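You operate a simulated robot arm through the tools that you are given. There is no shell and no other tool.

Carry out the task below with a simulated robot arm. There is one attempt and no reset: what you move stays moved.

TASK
Sponge the trowel lines out of the low patch with the later date, then close it with a wet trowel.
Fine: float and trowel are wetted in the wash tub and go back; the other patch stays as it is. Set down upright: sponge float. A coat counts when it lies all over at full strength: go over it till it gets no stronger. What is to be rubbed or washed off counts as gone when no trace of it is left.
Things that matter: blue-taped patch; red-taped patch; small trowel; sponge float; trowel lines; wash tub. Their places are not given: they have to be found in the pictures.

Only the result counts: the job must be done as asked and must still hold three seconds after the hand-in. Knocking over, shifting, dropping, spilling or breaking anything else fails it.

THE ROBOT
A 6-joint arm with a two-finger parallel gripper, fixed in place. Base frame: the origin is on the floor under the middle of its stand, x ahead of it, y to its left, z up. Readings come in cm, degrees, newtons and seconds.
With the tool pointing down near the work surface it reaches from about 14 to 74 cm from the base axis. Its first joint turns from -166.0 to 166.0 degrees. Payload 3.91 kg.
Tool frame: the origin (TCP) lies between the finger pads and is the grasp point; the fingertips stand 3 cm ahead of it; z points along the fingers, y is the line along which they close. The gripper opens to 11 cm. The fingers are 2 cm wide and 1 cm thick; the gripper's body (4.8 by 11.2 cm) begins 5.5 cm behind the TCP.
Orientation is that of the tool frame in the base frame, as a unit quaternion [w, x, y, z]. With the fingers straight down and closing along the base's y, the tool's x points along the base's -x, its y along +y and its z along -z.

THE INTERFACE
- The arm moves only by the tool step_arm. Its argument "deltas" is a list of rows, each a list of 3 entries, a list of its own where there are three numbers: the turn, a rotation vector about the base's x, y, z in units of 60 degrees (1.0 is 60 degrees), then the shift along the base's x, y, z in units of 300 mm (1.0 is 300 mm), then the opening in per cent of the stroke, from 0 (shut) to 100 (fully open). In form: [[[rx, ry, rz], [tx, ty, tz], claw], ...]. A call has 1 to 20 rows; each row is the pose to reach, as a shift and turn from the pose commanded when the call began. A call with a number of a shift or a turn outside -1 to 1 is refused whole. Rows are played at 5 a second. More than 5 cm and 8.6 degrees between two rows, or a gripper value outside its range, and nothing of the call is played. A pose out of reach is approached as far as the arm can. The call stops where the force on the tool passes 40 N (or 10 N more than at its start, if that is more) or the arm is blocked; 0.2 s more then pass. The fingers move at their own pace (about 4.5 cm/s each) and stop on an object; they squeeze with about 26 N. The grip force told is the motor's: it shows also when the fingers shut on nothing. Time passes only in rows, and 0.2 s behind the last, so rows that repeat a pose let the fingers close. The reply holds the time, the measured pose of the TCP, the force on the tool along the base axes, the opening and the grip force, in the units named above and with some noise, with the torque about the TCP (base axes, N m) and any sound that the robot's microphone picked up.
- Cameras (640 x 400 px; columns grow to the right, rows downward): "scene" is fixed at [5.73, 50.17, 174.75]; the picture's right is [-0.55, -0.84, 0.00], its down [-0.66, 0.43, -0.61] and it looks along [0.51, -0.34, -0.79] (base axes); focal length 303 px, centre (320, 200). "wrist" rides on the gripper at [7.1, 2.2, -10.7] in the tool frame; the picture's right is [-0.29, 0.96, 0.00], its down [-0.76, -0.23, -0.61] and it looks along [-0.58, -0.18, 0.79] (tool axes); focal length 243 px, centre (320, 200).
- snapshot(camera): a new picture of that camera. It takes no simulated time.
- lift_body(by): slides the trunk up (or, below 0, down) by that many cm; the arm rides with it, the base frame stays. It gives what a move gives, with no picture.
- pixel_to_xyz(camera, pixels): there is no depth. For up to 12 entries [column, row, z] of the newest picture of that camera ("zoom" is the newest enlarged one), the place [x, y] in the base frame at which the ray of that pixel passes the height z, good to about 0.2 cm, but the place of the scene camera against the robot may be out by one fixed shift of up to 1.8 cm in any direction. It takes no simulated time.
- close_up(camera, box): a new picture of the part [left, top, right, bottom] of that camera's present view, enlarged. It takes no simulated time.
- sign_off(): hands the job in; it is judged then, once.

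Open the gripper and draw the arm clear of the work before you hand the job in, unless the task says otherwise.

The tools are called after "Call:" as name(argument=value, ...) on one line, values as JSON. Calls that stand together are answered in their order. step_arm: Moves the arm, as the interface text tells. Its arguments: {"type":"object","properties":{"deltas":{"type":"array","items":{"type":"array"}}},"required":["deltas"]} The other tools are called the same way: lift_body (by) moves the trunk up or down; snapshot (camera) takes a picture; pixel_to_xyz (camera, pixels) gives the place at which the rays of pixels pass given heights; close_up (camera, box) takes an enlarged picture of a part of a camera's view; sign_off () hands the job in.

At the start:

```text
clock: 0.0
eef_pos: [29.99, 12.67, 142.01]
tcp_rot: [-0.001, -0.001, 1.0, 0.001]
force: [0.0, 0.3, 0.4]
wrist_torque: [0.0, 0.0, 0.0]
finger_gap: 10.98
finger_force: 0.0
trunk travel left (down, up): [-59.0, 0.0]
```

scene: 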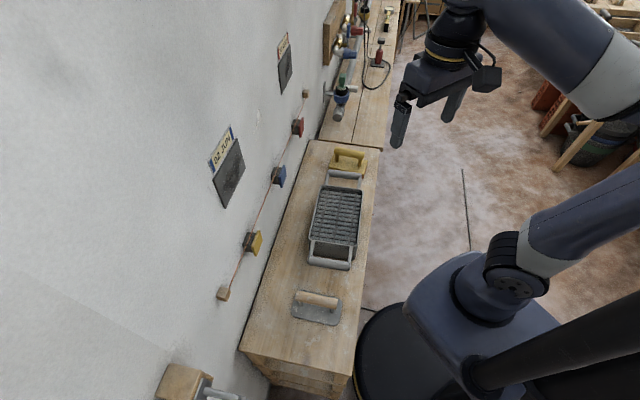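
wrist: 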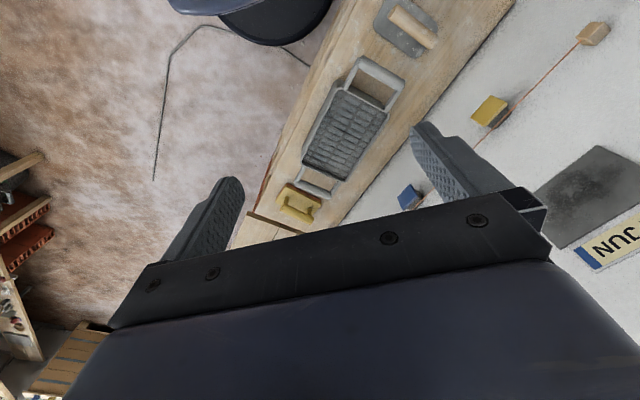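

The scene shows two dark patches on a wall (about (285,65) and (228,172)), a wash tub near (335,225), a sponge float near (347,163) and a trowel near (318,307). I take enlarged views to read the dates and tape.

Call:
close_up(camera="scene", box=[190, 110, 290, 220])

Call:
close_up(camera="scene", box=[250, 20, 320, 110])

Call:
close_up(camera="scene", box=[240, 130, 400, 350])

```text
3.64 times, centred on (240, 165) of scene
```

zoom: 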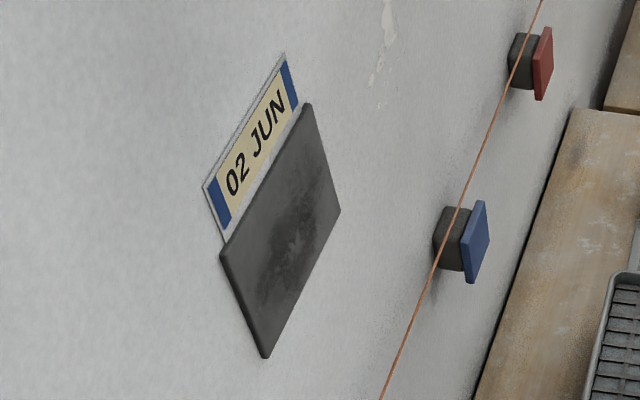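

```text
4.44 times, centred on (285, 65) of scene
```

zoom: 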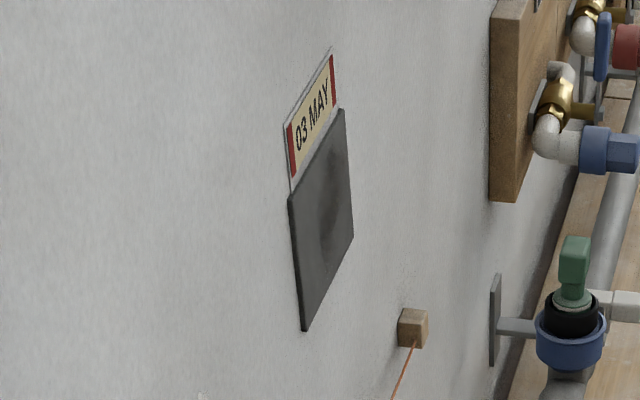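

```text
1.82 times, centred on (320, 240) of scene
```

zoom: 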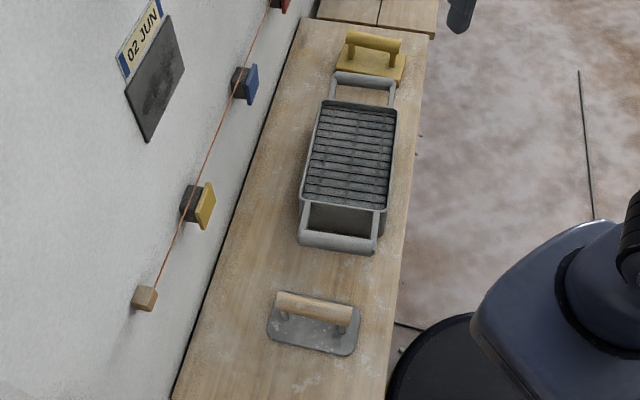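

The blue-taped patch reads 02 JUN, the red-taped 03 MAY, so the blue one is the later. I now look at the wrist view in detail and cross rays of both cameras to find the bench height.

Call:
close_up(camera="wrist", box=[240, 0, 480, 240])

Call:
close_up(camera="wrist", box=[480, 100, 640, 290])

Call:
pixel_to_xyz(camera="scene", pixels=[[318, 307, 60], [318, 307, 90], [347, 163, 60], [347, 163, 90], [358, 187, 60], [358, 187, 90], [350, 264, 60], [350, 264, 90]])

Call:
pixel_to_xyz(camera="wrist", pixels=[[405, 30, 60], [405, 30, 90], [300, 203, 60], [300, 203, 90]])

```text
1.67 times, centred on (360, 120) of wrist
```

zoom: 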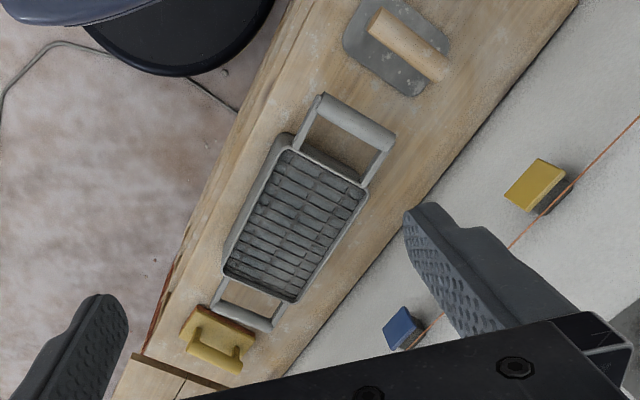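

```text
2.11 times, centred on (560, 195) of wrist
```

zoom: 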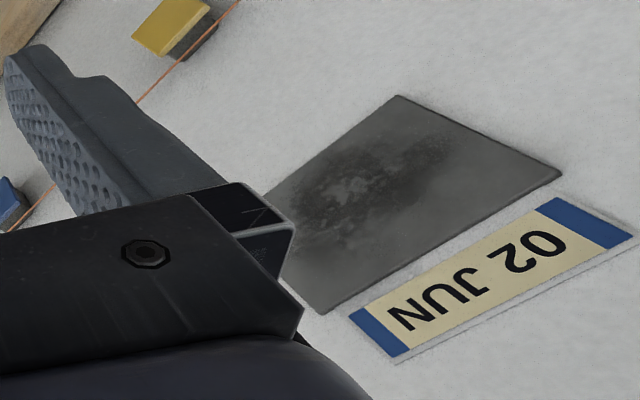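

```text
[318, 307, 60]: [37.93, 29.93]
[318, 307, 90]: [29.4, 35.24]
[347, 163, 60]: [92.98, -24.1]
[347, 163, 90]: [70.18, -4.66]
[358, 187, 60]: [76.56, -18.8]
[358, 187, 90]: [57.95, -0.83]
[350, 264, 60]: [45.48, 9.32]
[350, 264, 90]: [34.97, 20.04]
```

```text
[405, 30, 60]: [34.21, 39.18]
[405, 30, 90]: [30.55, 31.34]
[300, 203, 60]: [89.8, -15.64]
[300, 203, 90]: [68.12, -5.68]
```

The crossing rays put the bench tools near z≈80–85: trowel around (32,34), float around (71,-6), and the blue-taped patch at roughly (47..56, 46..38, 122..131) on a wall running at about -45°. I turn the tool 45° about z so that the wrist camera faces the wall, and look again.

Call:
step_arm(deltas=[[[0, 0, 0.125], [0, 0, 0], 100], [[0, 0, 0.25], [0, 0, 0], 100], [[0, 0, 0.375], [0, 0, 0], 100], [[0, 0, 0.5], [0, 0, 0], 100], [[0, 0, 0.625], [0, 0, 0], 100], [[0, 0, 0.75], [0, 0, 0], 100]])

Call:
snapshot(camera="wrist")

Call:
snapshot(camera="scene")

```text
clock: 1.4
eef_pos: [30.14, 12.58, 142.04]
tcp_rot: [0.0, -0.383, 0.924, 0.0]
force: [0.3, 0.8, 0.3]
wrist_torque: [-0.02, 0.01, 0.01]
finger_gap: 11.01
finger_force: 0.2
trunk travel left (down, up): [-59.0, 0.0]
```

```text
taken
```

wrist: 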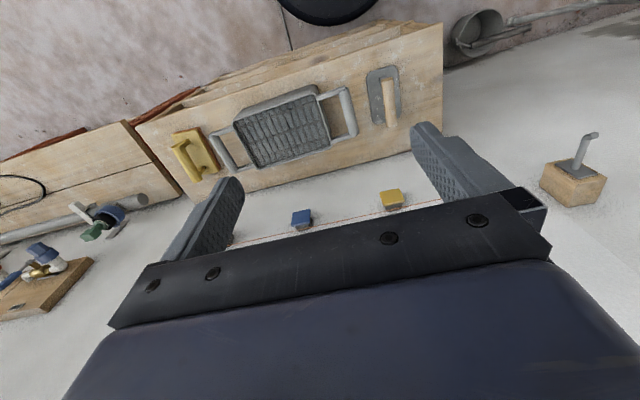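

```text
taken
```

scene: 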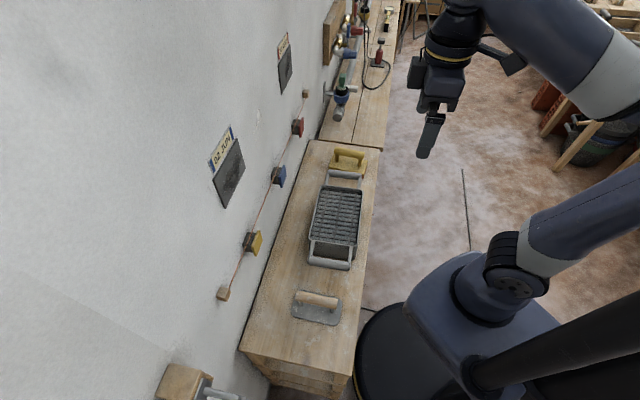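

The tub, float and trowel are all visible now in the wrist view (tub about (285,128), float (193,153), trowel (385,95)), and nothing sits below the gripper. I lower the trunk 35 cm to see the bench from nearer.

Call:
lift_body(by=-35)

Call:
snapshot(camera="wrist")

Call:
snapshot(camera="scene")

```text
clock: 4.8
eef_pos: [29.97, 12.64, 106.99]
tcp_rot: [0.0, -0.382, 0.924, 0.0]
force: [0.2, -0.2, 0.4]
wrist_torque: [-0.03, 0.01, -0.01]
finger_gap: 11.0
finger_force: 0.0
trunk travel left (down, up): [-24.0, 35.0]
```

```text
taken
```

wrist: 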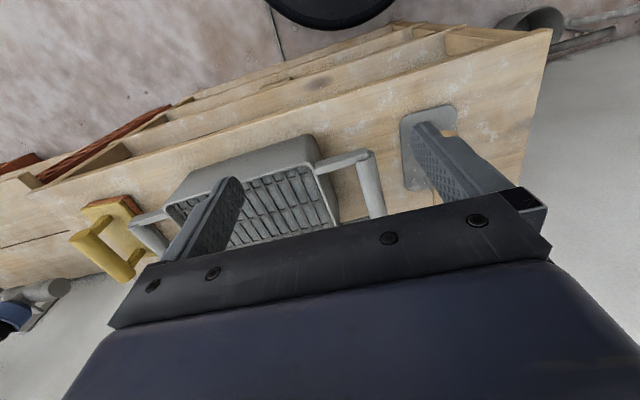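

```text
taken
```

scene: 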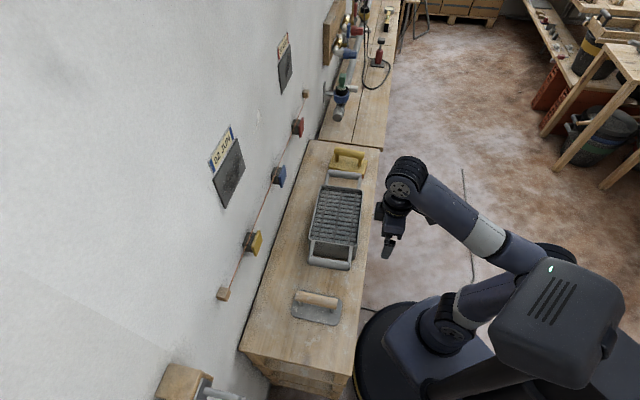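

The tub is now seen from nearer, with rollers or a grate at (255,210). I enlarge both views to understand where its water is and how the tools lie.

Call:
close_up(camera="scene", box=[295, 170, 375, 280])

Call:
close_up(camera="wrist", box=[60, 120, 400, 300])

Call:
close_up(camera="scene", box=[280, 270, 360, 340])

Call:
close_up(camera="scene", box=[315, 135, 385, 195])

```text
3.64 times, centred on (335, 225) of scene
```

zoom: 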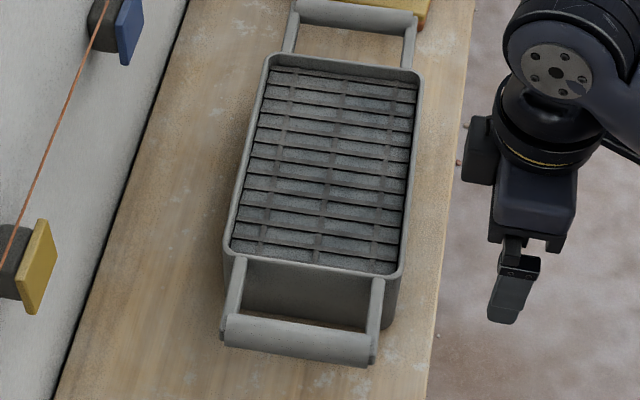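

```text
1.88 times, centred on (230, 210) of wrist
```

zoom: 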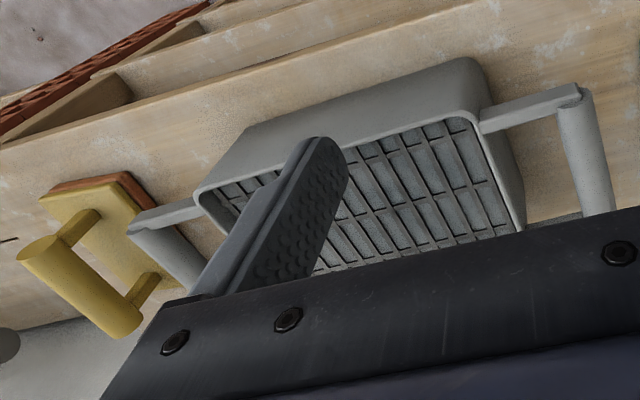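

```text
5.71 times, centred on (320, 305) of scene
```

zoom: 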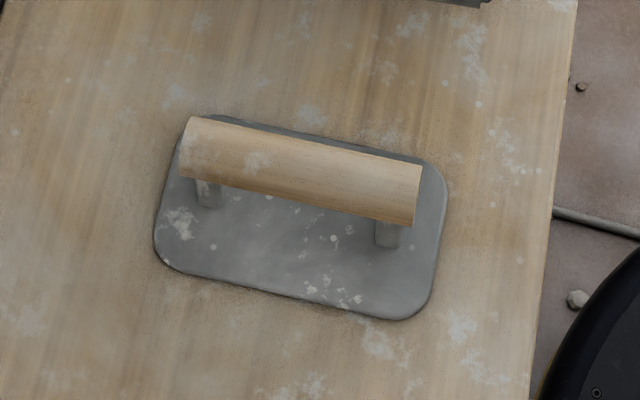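

```text
6.67 times, centred on (350, 165) of scene
```

zoom: 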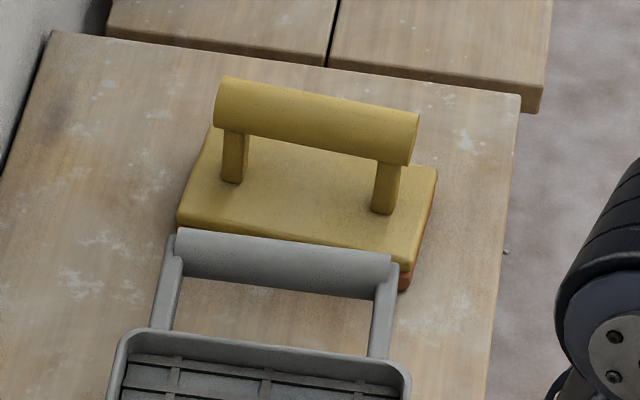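

Crossing the bench's corner in the two wrist views gives a bench top at about z=80. I read bench edges and tool outlines at that height from both cameras to get the direction of bench and wall.

Call:
pixel_to_xyz(camera="scene", pixels=[[380.5, 150, 80], [366, 270, 80], [355, 350, 80], [309, 141, 80], [280, 240, 80], [241, 347, 80]])

Call:
pixel_to_xyz(camera="wrist", pixels=[[551, 30, 80], [404, 118, 80], [455, 108, 80], [411, 190, 80], [320, 135, 80], [85, 207, 80], [128, 196, 80]])

Call:
close_up(camera="wrist", box=[380, 0, 580, 220])

```text
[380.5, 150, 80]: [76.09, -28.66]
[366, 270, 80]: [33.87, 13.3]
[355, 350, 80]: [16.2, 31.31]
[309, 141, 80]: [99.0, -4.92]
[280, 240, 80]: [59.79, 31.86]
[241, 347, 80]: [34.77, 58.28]
```

```text
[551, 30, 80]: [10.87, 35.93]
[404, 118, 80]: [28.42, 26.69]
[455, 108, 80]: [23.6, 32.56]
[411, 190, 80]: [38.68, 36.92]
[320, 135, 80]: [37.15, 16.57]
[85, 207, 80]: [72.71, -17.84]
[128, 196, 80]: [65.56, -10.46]
```

```text
1.82 times, centred on (480, 110) of wrist
```

zoom: 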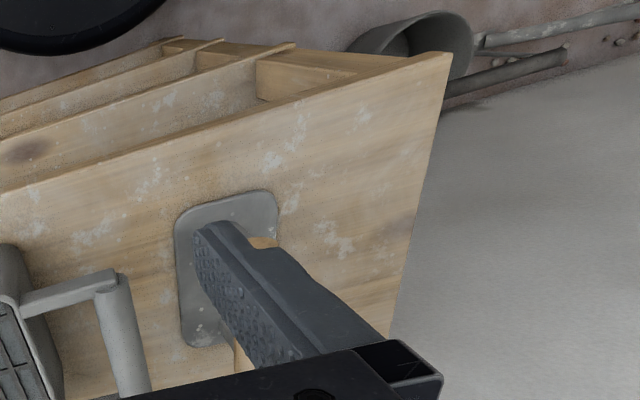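

Bench and wall run at exactly 45° (front edge along x+y≈47), so I use n=(x+y)/√2 toward the wall and s=(x−y)/√2 along the bench. I move the gripper above the tub at z=107 to view it and its neighbours from straight above.

Call:
step_arm(deltas=[[[0, 0, 0], [0.144, 0.006, 0], 100], [[0, 0, 0], [0.288, 0.012, 0], 100], [[0, 0, 0], [0.432, 0.018, 0], 100], [[0, 0, 0], [0.576, 0.024, 0], 100], [[0, 0, 0], [0.72, 0.027, 0], 100]])

Call:
snapshot(camera="wrist")

Call:
snapshot(camera="scene")

```text
clock: 6.0
eef_pos: [50.59, 13.28, 104.52]
tcp_rot: [0.001, -0.383, 0.924, 0.0]
force: [-0.3, -0.3, 0.0]
wrist_torque: [0.02, -0.04, 0.01]
finger_gap: 10.98
finger_force: 0.1
out of reach, approached as far as the arm can: row 4, 5
trunk travel left (down, up): [-24.0, 35.0]
```

```text
taken
```

wrist: 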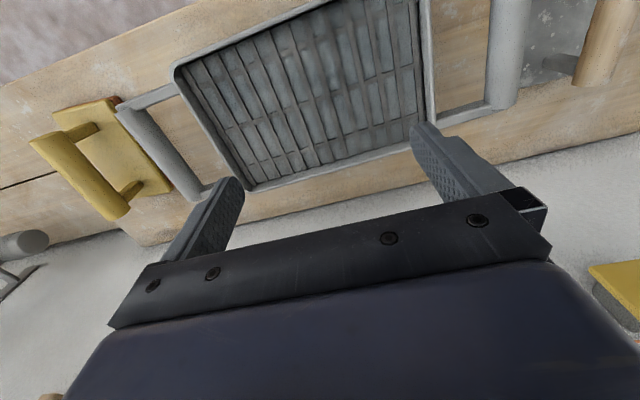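

```text
taken
```

scene: 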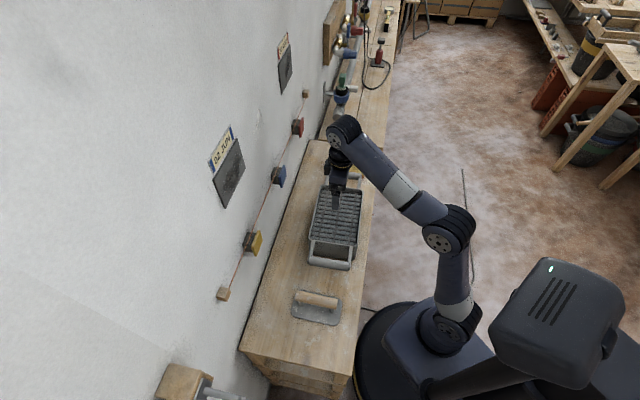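

The arm stopped at its reach limit at (50.6,13.3,104.5) with the trunk this low, but the view is good. I read tub, float and trowel outlines in the new wrist picture.

Call:
close_up(camera="wrist", box=[0, 0, 320, 230])

Call:
close_up(camera="wrist", box=[160, 0, 480, 200])

Call:
pixel_to_xyz(camera="wrist", pixels=[[176, 70, 88], [252, 190, 88], [434, 132, 88], [176, 70, 92], [252, 190, 92], [434, 132, 92], [78, 172, 88], [78, 172, 92]])

```text
1.74 times, centred on (160, 115) of wrist
```

zoom: 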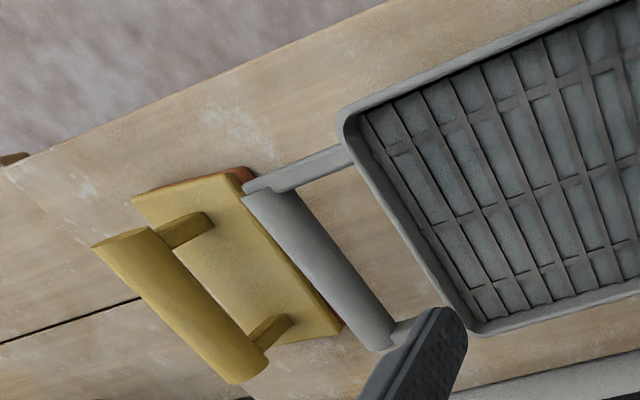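

```text
2.00 times, centred on (320, 100) of wrist
```

zoom: 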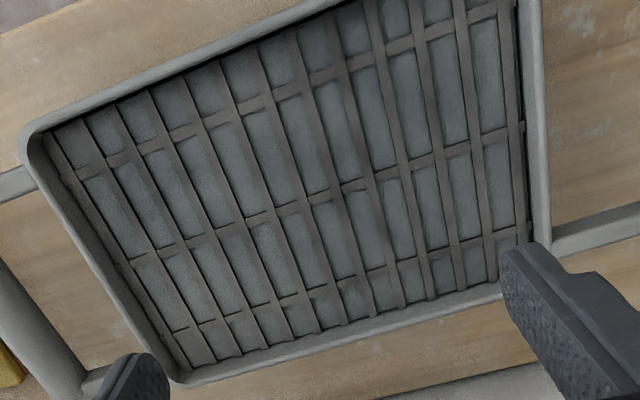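

```text
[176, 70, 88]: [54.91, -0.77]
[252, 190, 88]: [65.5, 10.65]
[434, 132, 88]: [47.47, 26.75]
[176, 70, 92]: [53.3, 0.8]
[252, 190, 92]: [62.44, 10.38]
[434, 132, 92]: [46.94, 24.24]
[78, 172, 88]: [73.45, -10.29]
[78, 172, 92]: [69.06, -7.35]
```

The tub rim is at about z=90 with corners near (54,0), (64,10.5), (47,25.5), and its grid lies just under the rim; the float's handle is near (68..75,-12..-5, 89). I raise the trunk 20 cm to gain reach there, then will move above the float.

Call:
lift_body(by=20)

Call:
step_arm(deltas=[[[0, 0, 0], [0, 0, 0], 100]])

```text
clock: 8.2
eef_pos: [50.54, 13.19, 124.53]
tcp_rot: [0.002, -0.382, 0.924, 0.0]
force: [-0.3, -0.4, 0.8]
wrist_torque: [-0.01, 0.0, -0.01]
finger_gap: 11.02
finger_force: 0.0
trunk travel left (down, up): [-44.0, 15.0]
```

```text
clock: 8.6
eef_pos: [50.54, 13.24, 124.59]
tcp_rot: [0.002, -0.383, 0.924, -0.001]
force: [-0.6, -0.8, 0.2]
wrist_torque: [0.01, 0.03, 0.01]
finger_gap: 10.99
finger_force: 0.0
trunk travel left (down, up): [-44.0, 15.0]
```

The commanded pose now matches the measured (50.5,13.2,124.6). I go to about (66,-3.5,106) for a near view of the float.

Call:
step_arm(deltas=[[[0, 0, 0], [0.0736, -0.0797, -0.0883], 100], [[0, 0, 0], [0.147, -0.159, -0.177], 100], [[0, 0, 0], [0.221, -0.239, -0.265], 100], [[0, 0, 0], [0.294, -0.319, -0.353], 100], [[0, 0, 0], [0.368, -0.398, -0.441], 100], [[0, 0, 0], [0.441, -0.478, -0.53], 100], [[0, 0, 0], [0.515, -0.558, -0.618], 100]])

Call:
snapshot(camera="wrist")

```text
clock: 10.2
eef_pos: [66.12, -3.5, 106.31]
tcp_rot: [0.002, -0.383, 0.924, 0.0]
force: [0.0, 0.3, 0.1]
wrist_torque: [0.01, -0.03, 0.0]
finger_gap: 11.0
finger_force: 0.0
trunk travel left (down, up): [-44.0, 15.0]
```

```text
taken
```

wrist: 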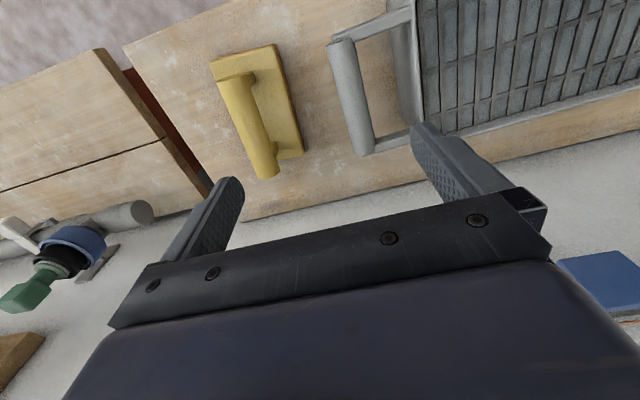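

The float is now clearly seen between (210,60) and (300,175). I enlarge it and read its corner and handle positions.

Call:
close_up(camera="wrist", box=[180, 20, 420, 190])

```text
2.35 times, centred on (300, 105) of wrist
```

zoom: 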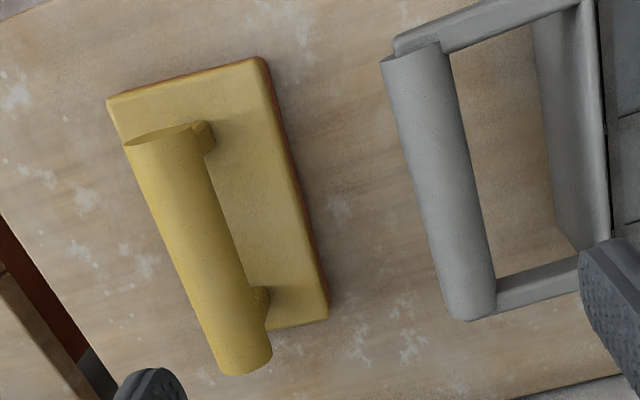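

I convert the float's plate corners (at a few likely heights) and handle ends to base coordinates from this enlarged view.

Call:
pixel_to_xyz(camera="zoom", pixels=[[107, 100, 83], [262, 58, 83], [327, 318, 83], [160, 137, 88], [244, 363, 88], [160, 137, 90], [244, 363, 90], [263, 60, 80], [330, 322, 80], [420, 50, 88], [480, 315, 88]])

```text
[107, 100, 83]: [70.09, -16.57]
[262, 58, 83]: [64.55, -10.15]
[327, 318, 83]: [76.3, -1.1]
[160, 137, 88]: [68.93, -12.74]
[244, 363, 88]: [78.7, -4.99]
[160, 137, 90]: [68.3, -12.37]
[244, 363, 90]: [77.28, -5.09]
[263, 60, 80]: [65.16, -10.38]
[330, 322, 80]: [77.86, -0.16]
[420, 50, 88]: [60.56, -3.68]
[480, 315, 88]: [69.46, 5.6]
```

The float lies with its handle axis at about 39° (6° off the bench line), centre near (73.2,-8.8), handle axis near z=88. Before grasping I inspect the patch: I move back toward (33,24,112) while tilting the tool toward the wall.

Call:
step_arm(deltas=[[[0, 0, 0], [-0.0925, 0.0758, 0.03], 100], [[0.0884, -0.0884, 0], [-0.185, 0.1517, 0.06], 100], [[0.1768, -0.1768, 0], [-0.2775, 0.2275, 0.09], 100], [[0.2652, -0.2652, 0], [-0.37, 0.3033, 0.12], 100], [[0.3536, -0.3536, 0], [-0.4625, 0.379, 0.15], 100], [[0.4419, -0.4419, 0], [-0.555, 0.455, 0.18], 100], [[0.5303, -0.5303, 0], [-0.6475, 0.531, 0.19], 100]])

Call:
snapshot(camera="scene")

```text
clock: 11.8
eef_pos: [46.66, 12.53, 111.72]
tcp_rot: [0.356, -0.353, 0.853, 0.146]
force: [0.0, -1.0, 0.5]
wrist_torque: [0.0, 0.07, 0.0]
finger_gap: 11.0
finger_force: 0.0
trunk travel left (down, up): [-44.0, 15.0]
```

```text
taken
```

scene: 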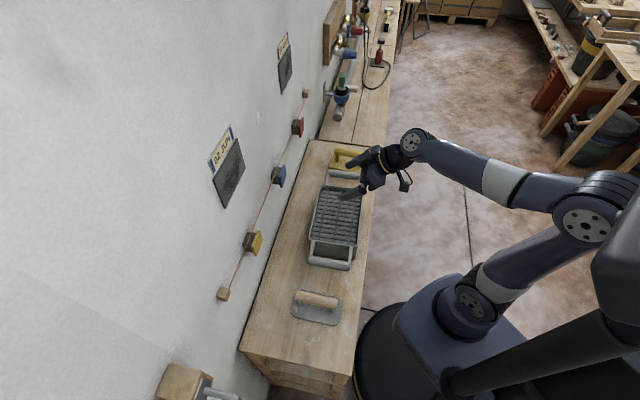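

The tilt is half done and everything is clear. I finish the tilt to horizontal while moving to (33,24,112).

Call:
step_arm(deltas=[[[0.0884, -0.0884, 0], [-0.077, 0.0628, 0], 100], [[0.1768, -0.1768, 0], [-0.154, 0.1256, 0], 100], [[0.2652, -0.2652, 0], [-0.2317, 0.1883, 0], 100], [[0.3536, -0.3536, 0], [-0.309, 0.251, 0], 100], [[0.4419, -0.4419, 0], [-0.386, 0.314, 0], 100], [[0.5303, -0.5303, 0], [-0.4633, 0.3767, 0.01], 100]])

Call:
snapshot(camera="wrist")

Call:
snapshot(camera="scene")

```text
clock: 13.2
eef_pos: [32.94, 23.31, 112.08]
tcp_rot: [0.655, -0.271, 0.651, 0.271]
force: [0.7, 0.2, -1.0]
wrist_torque: [-0.01, -0.01, 0.02]
finger_gap: 10.97
finger_force: 0.0
out of reach, approached as far as the arm can: row 6
trunk travel left (down, up): [-44.0, 15.0]
```

```text
taken
```

wrist: 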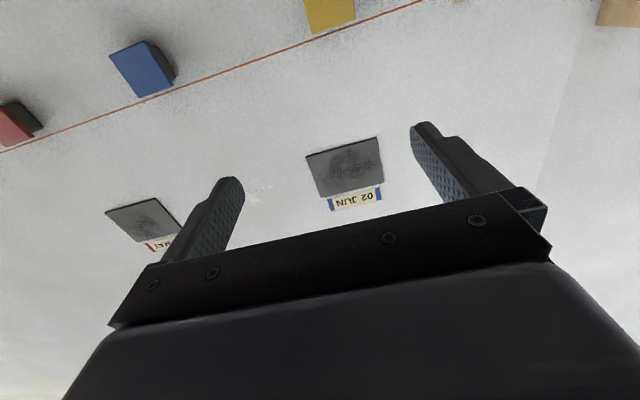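

```text
taken
```

scene: 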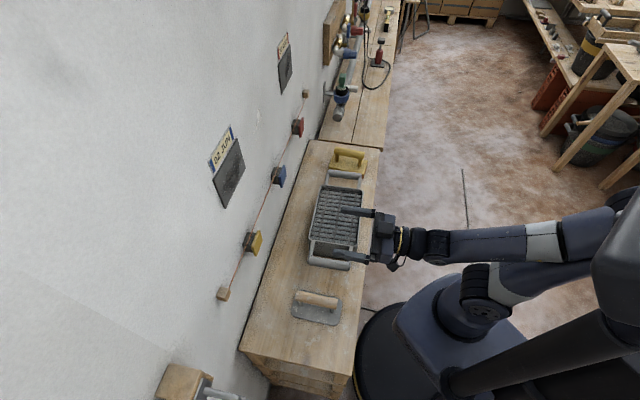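

Both patches are visible in the wrist view: the blue-taped at (345,165), the red-taped at (145,220). I enlarge them to see the trowel lines.

Call:
close_up(camera="wrist", box=[295, 125, 395, 220])

Call:
close_up(camera="wrist", box=[95, 185, 195, 260])

```text
4.21 times, centred on (345, 172) of wrist
```

zoom: 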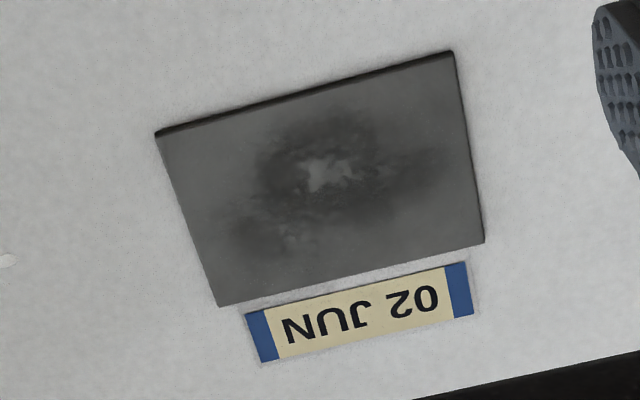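

```text
5.33 times, centred on (145, 222) of wrist
```

zoom: 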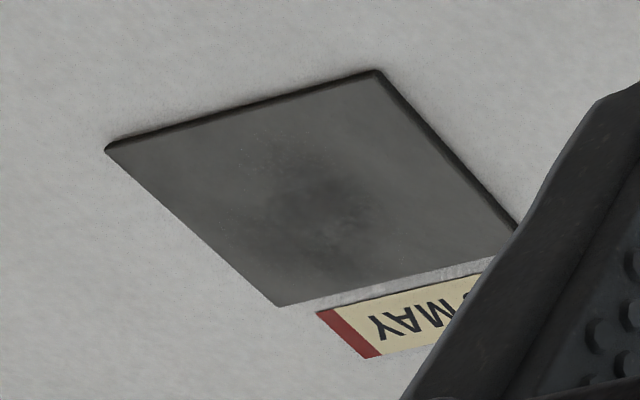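

The patch is a thin slab at wall plane x+y≈93 (n≈65.8), spanning s≈0.6–12.6 and z≈122.4–131.4; the trowel lines are the mottled area in its middle. The 14.8 cm float must lie along s to fit both tub and patch, so I tilt the tool back down over the tub and then test the 90° yaw.

Call:
step_arm(deltas=[[[-0.0884, 0.0884, 0], [0.077, -0.0628, 0.02], 100], [[-0.1768, 0.1768, 0], [0.154, -0.1256, 0.03], 100], [[-0.2652, 0.2652, 0], [0.2317, -0.1883, 0.03], 100], [[-0.3536, 0.3536, 0], [0.309, -0.251, 0.03], 100], [[-0.4419, 0.4419, 0], [0.386, -0.314, 0.03], 100], [[-0.5303, 0.5303, 0], [0.5, -0.34, 0.03], 100], [[-0.6187, 0.6187, 0], [0.55, -0.35, 0.03], 100], [[-0.7071, 0.7071, 0], [0.57, -0.36, 0.03], 100], [[-0.7955, 0.7955, 0], [0.57, -0.36, 0.03], 100], [[-0.8839, 0.8839, 0], [0.57, -0.36, 0.03], 100], [[-0.95, 0.95, 0], [0.57, -0.36, 0.03], 100]])

```text
clock: 15.6
eef_pos: [50.19, 12.61, 112.95]
tcp_rot: [0.077, -0.382, 0.92, 0.031]
force: [0.9, 0.0, -0.9]
wrist_torque: [0.0, -0.03, -0.03]
finger_gap: 10.99
finger_force: 0.1
trunk travel left (down, up): [-44.0, 15.0]
```

The tool is 9.5° short of straight down. I finish the tilt, then test a yaw of -60° about z.

Call:
step_arm(deltas=[[[-0.056, 0.056, 0], [0, 0, 0], 100], [[-0.112, 0.112, 0], [0, 0, 0], 100]])

Call:
step_arm(deltas=[[[0, 0, -0.125], [0, 0, 0], 100], [[0, 0, -0.25], [0, 0, 0], 100], [[0, 0, -0.375], [0, 0, 0], 100], [[0, 0, -0.5], [0, 0, 0], 100], [[0, 0, -0.625], [0, 0, 0], 100], [[0, 0, -0.75], [0, 0, 0], 100], [[0, 0, -0.875], [0, 0, 0], 100], [[0, 0, -1.0], [0, 0, 0], 100]])

```text
clock: 16.2
eef_pos: [50.18, 12.5, 113.02]
tcp_rot: [0.0, -0.382, 0.924, 0.0]
force: [0.1, -0.8, -0.2]
wrist_torque: [0.02, 0.0, -0.01]
finger_gap: 11.0
finger_force: 0.0
trunk travel left (down, up): [-44.0, 15.0]
```

```text
clock: 18.0
eef_pos: [50.14, 12.47, 113.06]
tcp_rot: [0.001, 0.132, 0.991, -0.001]
force: [-0.3, 0.1, 0.2]
wrist_torque: [-0.02, -0.03, -0.01]
finger_gap: 11.01
finger_force: 0.1
trunk travel left (down, up): [-44.0, 15.0]
```

Yaw -60° works. I turn 30° more so that tool x points along -s, then tilt toward the wall while moving toward the patch front (n≈48, z≈127) as a dry run.

Call:
step_arm(deltas=[[[0, 0, -0.125], [0, 0, 0], 100], [[0, 0, -0.25], [0, 0, 0], 100], [[0, 0, -0.375], [0, 0, 0], 100], [[0, 0, -0.5], [0, 0, 0.02], 100]])

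Call:
step_arm(deltas=[[[0.0884, -0.0884, 0], [-0.03, 0.04, 0.05], 100], [[0.1768, -0.1768, 0], [-0.06, 0.08, 0.1], 100], [[0.2652, -0.2652, 0], [-0.09, 0.12, 0.15], 100], [[0.3536, -0.3536, 0], [-0.12, 0.16, 0.2], 100], [[0.4419, -0.4419, 0], [-0.15, 0.2, 0.25], 100], [[0.5303, -0.5303, 0], [-0.18, 0.24, 0.3], 100], [[0.6187, -0.6187, 0], [-0.21, 0.28, 0.35], 100], [[0.7071, -0.7071, 0], [-0.24, 0.32, 0.4], 100], [[0.7955, -0.7955, 0], [-0.27, 0.36, 0.44], 100], [[0.8839, -0.8839, 0], [-0.3, 0.42, 0.46], 100], [[0.9723, -0.9723, 0], [-0.34, 0.48, 0.46], 100], [[1.0, -1.0, 0], [-0.38, 0.56, 0.46], 100]])

Call:
snapshot(camera="scene")

Call:
snapshot(camera="wrist")

```text
clock: 19.0
eef_pos: [50.17, 12.44, 113.63]
tcp_rot: [0.0, 0.383, 0.924, -0.002]
force: [0.7, 0.2, -0.2]
wrist_torque: [-0.02, 0.0, 0.03]
finger_gap: 11.01
finger_force: 0.1
trunk travel left (down, up): [-44.0, 15.0]
```

```text
clock: 21.6
eef_pos: [38.58, 29.29, 127.42]
tcp_rot: [0.259, 0.283, 0.682, 0.622]
force: [0.0, -1.0, -0.5]
wrist_torque: [-0.05, 0.02, 0.02]
finger_gap: 10.99
finger_force: 0.1
trunk travel left (down, up): [-44.0, 15.0]
```

```text
taken
```

scene: 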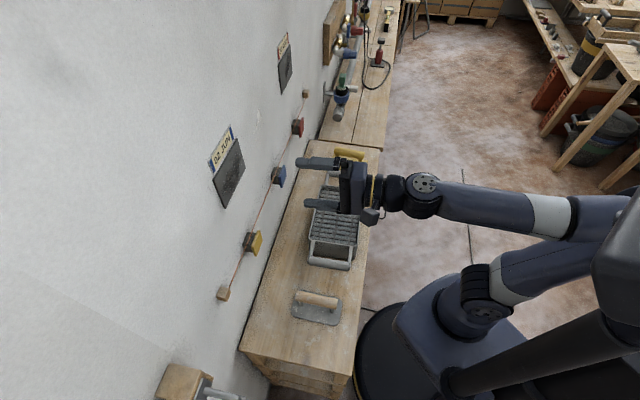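

```text
taken
```

wrist: 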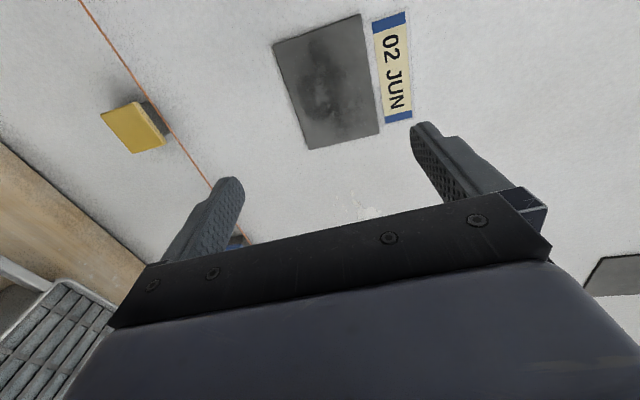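

The dry run works: the arm takes the wall pose with tool x along -s, and the patch shows at (330,80). I enlarge it for a precise location.

Call:
close_up(camera="wrist", box=[255, 0, 435, 160])

Call:
close_up(camera="wrist", box=[285, 60, 395, 160])

```text
2.50 times, centred on (345, 80) of wrist
```

zoom: 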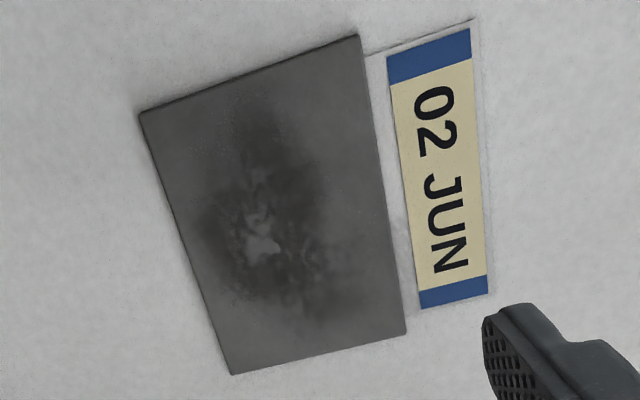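

```text
4.00 times, centred on (340, 110) of wrist
```

zoom: 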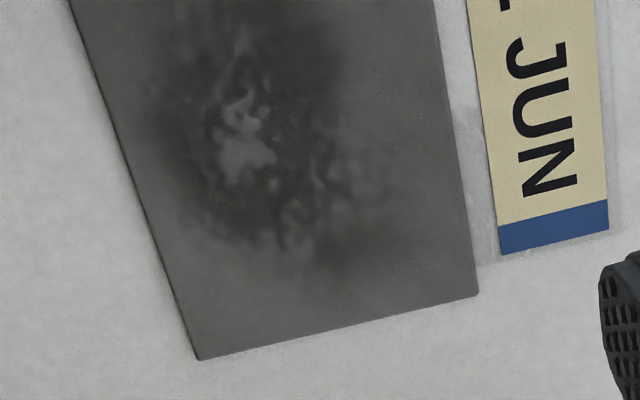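

The patch is well seen, with a blotchy worked area in the middle. I now reverse the dry run: tilt the tool back down while returning over the tub.

Call:
step_arm(deltas=[[[-0.0884, 0.0884, 0], [0.03, -0.05, 0], 100], [[-0.1768, 0.1768, 0], [0.06, -0.1, 0], 100], [[-0.2652, 0.2652, 0], [0.09, -0.15, -0.02], 100], [[-0.3536, 0.3536, 0], [0.12, -0.2, -0.06], 100], [[-0.4419, 0.4419, 0], [0.16, -0.25, -0.1], 100], [[-0.5303, 0.5303, 0], [0.2, -0.3, -0.15], 100], [[-0.6187, 0.6187, 0], [0.24, -0.35, -0.2], 100], [[-0.7071, 0.7071, 0], [0.28, -0.4, -0.25], 100], [[-0.7955, 0.7955, 0], [0.32, -0.46, -0.3], 100], [[-0.8839, 0.8839, 0], [0.36, -0.52, -0.35], 100], [[-0.9723, 0.9723, 0], [0.4, -0.58, -0.4], 100], [[-1.0, 1.0, 0], [0.44, -0.64, -0.45], 100]])

Call:
step_arm(deltas=[[[0, 0, 0.125], [0.06, -0.06, -0.03], 100], [[0, 0, 0.25], [0.12, -0.12, -0.06], 100], [[0, 0, 0.375], [0.18, -0.18, -0.09], 100], [[0, 0, 0.5], [0.24, -0.24, -0.12], 100], [[0, 0, 0.625], [0.3, -0.3, -0.15], 100], [[0, 0, 0.75], [0.36, -0.36, -0.18], 100], [[0, 0, 0.875], [0.42, -0.42, -0.21], 100], [[0, 0, 1.0], [0.48, -0.48, -0.21], 100]])

```text
clock: 24.2
eef_pos: [51.88, 10.18, 114.05]
tcp_rot: [0.0, 0.383, 0.924, -0.003]
force: [0.1, 0.1, -0.1]
wrist_torque: [-0.03, -0.04, -0.02]
finger_gap: 11.03
finger_force: 0.0
out of reach, approached as far as the arm can: row 1
trunk travel left (down, up): [-44.0, 15.0]
```

```text
clock: 26.0
eef_pos: [66.45, -4.28, 107.78]
tcp_rot: [0.001, -0.131, 0.991, -0.001]
force: [-0.9, 0.9, -0.1]
wrist_torque: [-0.01, 0.01, 0.0]
finger_gap: 11.0
finger_force: 0.1
trunk travel left (down, up): [-44.0, 15.0]
```

The tool points down near the float with yaw 15°. I turn to 39° yaw and move above the float's centre at z≈100 for a last look.

Call:
step_arm(deltas=[[[0, 0, 0.1333], [0.07, -0.049, -0.087], 100], [[0, 0, 0.2667], [0.14, -0.098, -0.173], 100], [[0, 0, 0.4], [0.21, -0.147, -0.26], 100]])

Call:
snapshot(camera="wrist")

Call:
close_up(camera="wrist", box=[220, 40, 420, 200])

```text
clock: 26.8
eef_pos: [72.39, -8.98, 99.8]
tcp_rot: [0.003, -0.334, 0.943, -0.003]
force: [-0.4, 1.1, 0.4]
wrist_torque: [0.03, -0.04, -0.02]
finger_gap: 10.98
finger_force: 0.1
trunk travel left (down, up): [-44.0, 15.0]
```

```text
taken
```

wrist: 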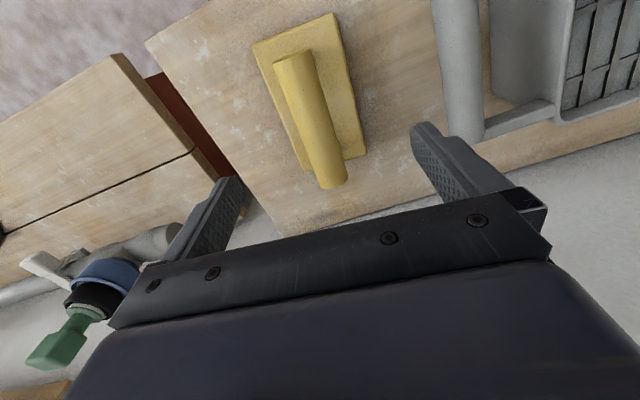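

```text
2.50 times, centred on (320, 120) of wrist
```

zoom: 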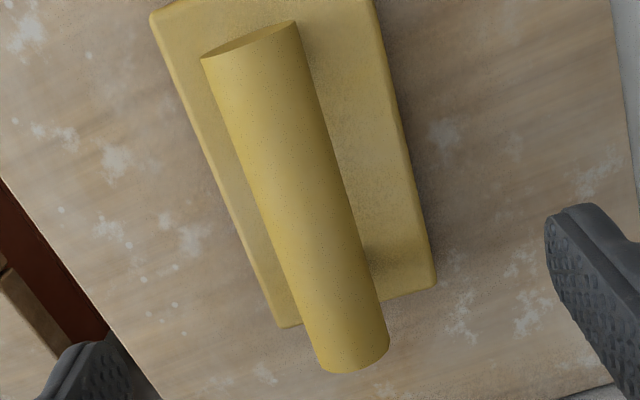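

The handle line points toward the vanishing point of tool x within about 1°, so the yaw of 39° fits. I read the handle ends and plate corners once more.

Call:
pixel_to_xyz(camera="zoom", pixels=[[248, 40, 88.5], [352, 358, 88.5], [248, 40, 89.5], [352, 358, 89.5], [150, 12, 83], [376, 2, 83], [436, 287, 83], [278, 328, 83], [300, 200, 88.5], [300, 200, 89.5]])

```text
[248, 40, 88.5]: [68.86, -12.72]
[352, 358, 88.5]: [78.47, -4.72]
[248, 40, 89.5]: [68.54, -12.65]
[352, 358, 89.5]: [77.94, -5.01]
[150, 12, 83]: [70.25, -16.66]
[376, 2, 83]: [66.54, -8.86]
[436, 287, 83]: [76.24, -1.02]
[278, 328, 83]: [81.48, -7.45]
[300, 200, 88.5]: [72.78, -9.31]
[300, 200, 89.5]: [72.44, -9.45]
```

The float centre is (73.2,-8.8), long axis 39.4°, handle axis about z=88. I go down over it in two stages, first to z≈92.

Call:
step_arm(deltas=[[[0, 0, 0], [0.012, -0.002, -0.09], 100], [[0, 0, 0], [0.015, -0.003, -0.18], 100], [[0, 0, 0], [0.015, -0.003, -0.267], 100], [[0, 0, 0], [0.015, -0.003, -0.267], 100]])

Call:
snapshot(camera="wrist")

```text
clock: 27.8
eef_pos: [73.14, -9.12, 91.93]
tcp_rot: [0.001, -0.333, 0.943, -0.001]
force: [0.1, 0.7, -0.3]
wrist_torque: [-0.02, -0.01, 0.0]
finger_gap: 10.99
finger_force: 0.1
trunk travel left (down, up): [-44.0, 15.0]
```

```text
taken
```

wrist: 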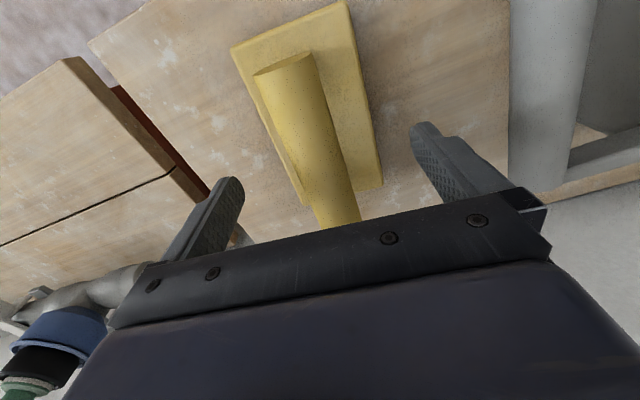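

The handle runs midway between the fingers, within about 0.3 cm. I descend to z≈88.3 and close the gripper on the handle.

Call:
step_arm(deltas=[[[0, 0, 0], [0, 0, -0.06], 100], [[0, 0, 0], [0, 0, -0.12], 100], [[0, 0, 0], [0, 0, -0.12], 70], [[0, 0, 0], [0, 0, -0.12], 40], [[0, 0, 0], [0, 0, -0.12], 15], [[0, 0, 0], [0, 0, -0.12], 0], [[0, 0, 0], [0, 0, -0.12], 0], [[0, 0, 0], [0, 0, -0.12], 0], [[0, 0, 0], [0, 0, -0.12], 0]])

Call:
snapshot(camera="wrist")

```text
clock: 29.8
eef_pos: [73.01, -8.87, 88.2]
tcp_rot: [0.001, -0.334, 0.943, -0.001]
force: [-0.4, -0.2, 0.0]
wrist_torque: [0.15, 0.02, 0.08]
finger_gap: 3.19
finger_force: 26.3
trunk travel left (down, up): [-44.0, 15.0]
```

```text
taken
```

wrist: 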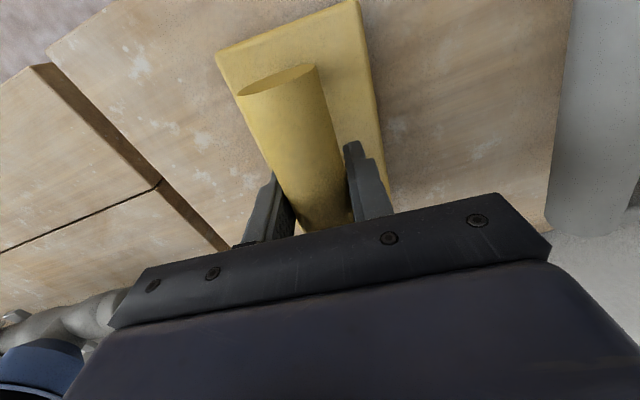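

The handle is held at gap 3.19 cm with 26 N; the float's home pose is TCP (73.0,-8.87,88.2) at yaw 39°. I lift straight up 12 cm.

Call:
step_arm(deltas=[[[0, 0, 0], [0, 0, 0.03], 0], [[0, 0, 0], [0, 0, 0.1], 0], [[0, 0, 0], [0, 0, 0.2], 0], [[0, 0, 0], [0, 0, 0.3], 0], [[0, 0, 0], [0, 0, 0.4], 0]])

Call:
snapshot(camera="wrist")

Call:
pixel_to_xyz(camera="scene", pixels=[[321.8, 186.5, 90], [362.5, 191.5, 90], [357, 244.8, 90], [310.3, 238.2, 90]])

```text
clock: 31.0
eef_pos: [72.42, -8.7, 99.99]
tcp_rot: [0.001, -0.334, 0.943, -0.001]
force: [-0.4, -1.4, 0.3]
wrist_torque: [0.03, 0.03, 0.02]
finger_gap: 0.03
finger_force: 26.5
out of reach, approached as far as the arm can: row 5
trunk travel left (down, up): [-44.0, 15.0]
```

```text
taken
```

wrist: 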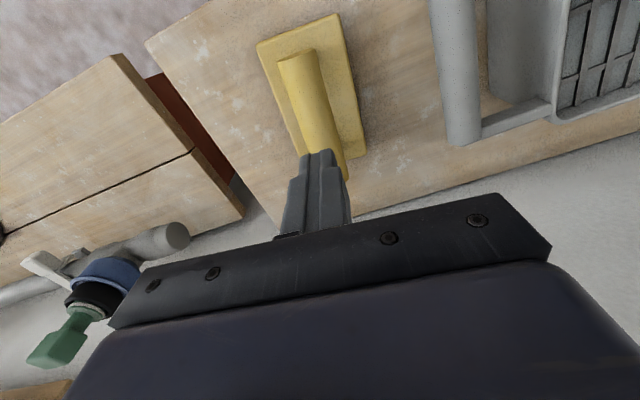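

```text
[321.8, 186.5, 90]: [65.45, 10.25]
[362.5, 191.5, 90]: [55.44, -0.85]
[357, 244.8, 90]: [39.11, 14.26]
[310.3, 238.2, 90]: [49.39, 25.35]
```

The gripper came up empty (gap 0.03); the float still lies in its place at (338,90), unmoved. I reopen and go back down over it, a little lower this time, and will lift more slowly while watching the gap.

Call:
step_arm(deltas=[[[0, 0, 0], [0.005, 0, 0], 60], [[0, 0, 0], [0.005, 0, 0], 60], [[0, 0, 0], [0.01, 0, -0.1], 60], [[0, 0, 0], [0.018, -0.005, -0.2], 60], [[0, 0, 0], [0.02, -0.005, -0.26], 60], [[0, 0, 0], [0.02, -0.005, -0.26], 60]])

Call:
snapshot(camera="wrist")

```text
clock: 32.4
eef_pos: [72.87, -8.83, 92.19]
tcp_rot: [0.001, -0.334, 0.942, 0.0]
force: [-0.4, 0.1, -0.1]
wrist_torque: [-0.01, 0.0, 0.0]
finger_gap: 6.61
finger_force: 0.0
trunk travel left (down, up): [-44.0, 15.0]
```

```text
taken
```

wrist: 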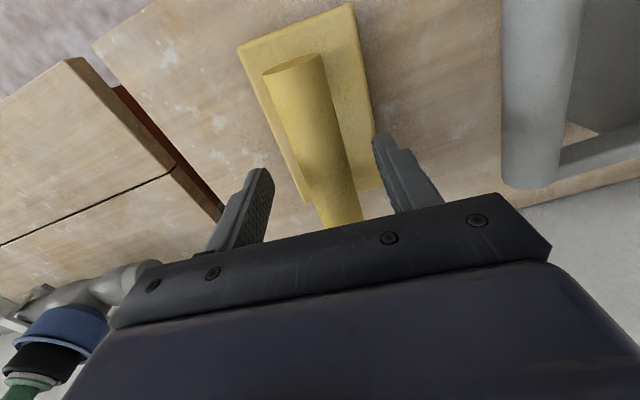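

The handle is centred between the fingers. I descend to z≈87.3, close, settle, and lift only 1 cm slowly to check the hold.

Call:
step_arm(deltas=[[[0, 0, 0], [0.003, -0.001, -0.06], 60], [[0, 0, 0], [0.005, -0.001, -0.12], 60], [[0, 0, 0], [0.005, -0.001, -0.163], 60], [[0, 0, 0], [0.005, -0.001, -0.163], 30], [[0, 0, 0], [0.005, -0.001, -0.163], 0], [[0, 0, 0], [0.005, -0.001, -0.163], 0], [[0, 0, 0], [0.005, -0.001, -0.163], 0], [[0, 0, 0], [0.005, -0.001, -0.163], 0], [[0, 0, 0], [0.005, -0.001, -0.163], 0], [[0, 0, 0], [0.005, -0.001, -0.163], 0]])

Call:
step_arm(deltas=[[[0, 0, 0], [0, 0, 0.01], 0], [[0, 0, 0], [0, 0, 0.02], 0], [[0, 0, 0], [0, 0, 0.03], 0], [[0, 0, 0], [0, 0, 0.03], 0]])

Call:
snapshot(camera="wrist")

```text
clock: 34.6
eef_pos: [73.11, -8.84, 87.35]
tcp_rot: [0.002, -0.334, 0.943, 0.0]
force: [-0.6, 0.5, -0.2]
wrist_torque: [0.1, -0.02, 0.0]
finger_gap: 3.17
finger_force: 26.3
trunk travel left (down, up): [-44.0, 15.0]
```

```text
clock: 35.6
eef_pos: [73.1, -9.09, 88.13]
tcp_rot: [0.001, -0.334, 0.942, -0.001]
force: [-0.2, 0.1, -1.0]
wrist_torque: [0.01, -0.04, 0.01]
finger_gap: 3.19
finger_force: 26.1
trunk travel left (down, up): [-44.0, 15.0]
```

```text
taken
```

wrist: 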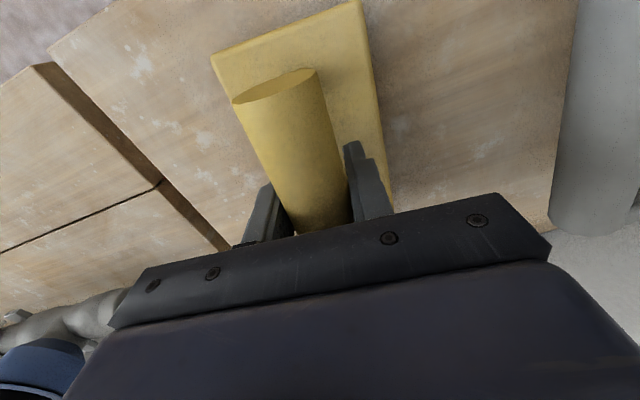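

The gap holds at 3.19 cm and about 1 N of weight shows. I go on lifting slowly, 0.6 cm per row.

Call:
step_arm(deltas=[[[0, 0, 0], [0, 0, 0.015], 0], [[0, 0, 0], [0, 0, 0.035], 0], [[0, 0, 0], [0, 0, 0.055], 0], [[0, 0, 0], [0, 0, 0.075], 0], [[0, 0, 0], [0, 0, 0.095], 0], [[0, 0, 0], [0, 0, 0.115], 0], [[0, 0, 0], [0, 0, 0.13], 0], [[0, 0, 0], [0, 0, 0.13], 0]])

Call:
snapshot(camera="wrist")

```text
clock: 37.4
eef_pos: [73.1, -9.0, 92.06]
tcp_rot: [0.001, -0.334, 0.943, 0.0]
force: [-0.1, 0.0, -1.9]
wrist_torque: [0.01, -0.02, -0.03]
finger_gap: 3.15
finger_force: 26.7
trunk travel left (down, up): [-44.0, 15.0]
```

```text
taken
```

wrist: 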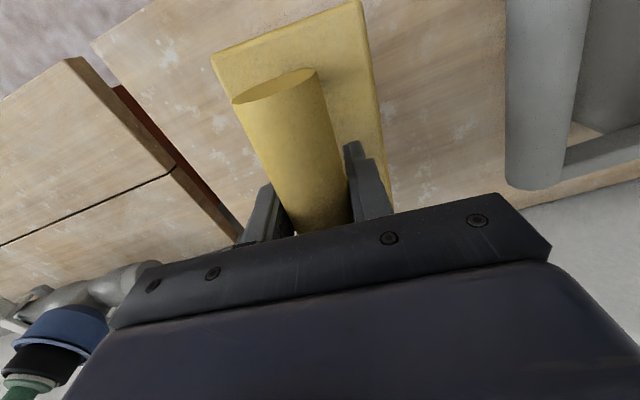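

The float is truly in hand: it keeps its place in the view while the bench drops away. I raise it to z≈101 moving slightly inward for reach.

Call:
step_arm(deltas=[[[0, 0, 0], [-0.01, 0, 0.04], 0], [[0, 0, 0], [-0.02, 0.002, 0.09], 0], [[0, 0, 0], [-0.035, 0.005, 0.14], 0], [[0, 0, 0], [-0.05, 0.008, 0.19], 0], [[0, 0, 0], [-0.065, 0.01, 0.24], 0], [[0, 0, 0], [-0.08, 0.01, 0.29], 0], [[0, 0, 0], [-0.08, 0.01, 0.31], 0]])

```text
clock: 39.0
eef_pos: [70.71, -8.65, 101.32]
tcp_rot: [0.001, -0.334, 0.943, -0.001]
force: [-0.3, 0.2, -1.8]
wrist_torque: [0.01, 0.01, 0.03]
finger_gap: 3.15
finger_force: 26.2
trunk travel left (down, up): [-44.0, 15.0]
```

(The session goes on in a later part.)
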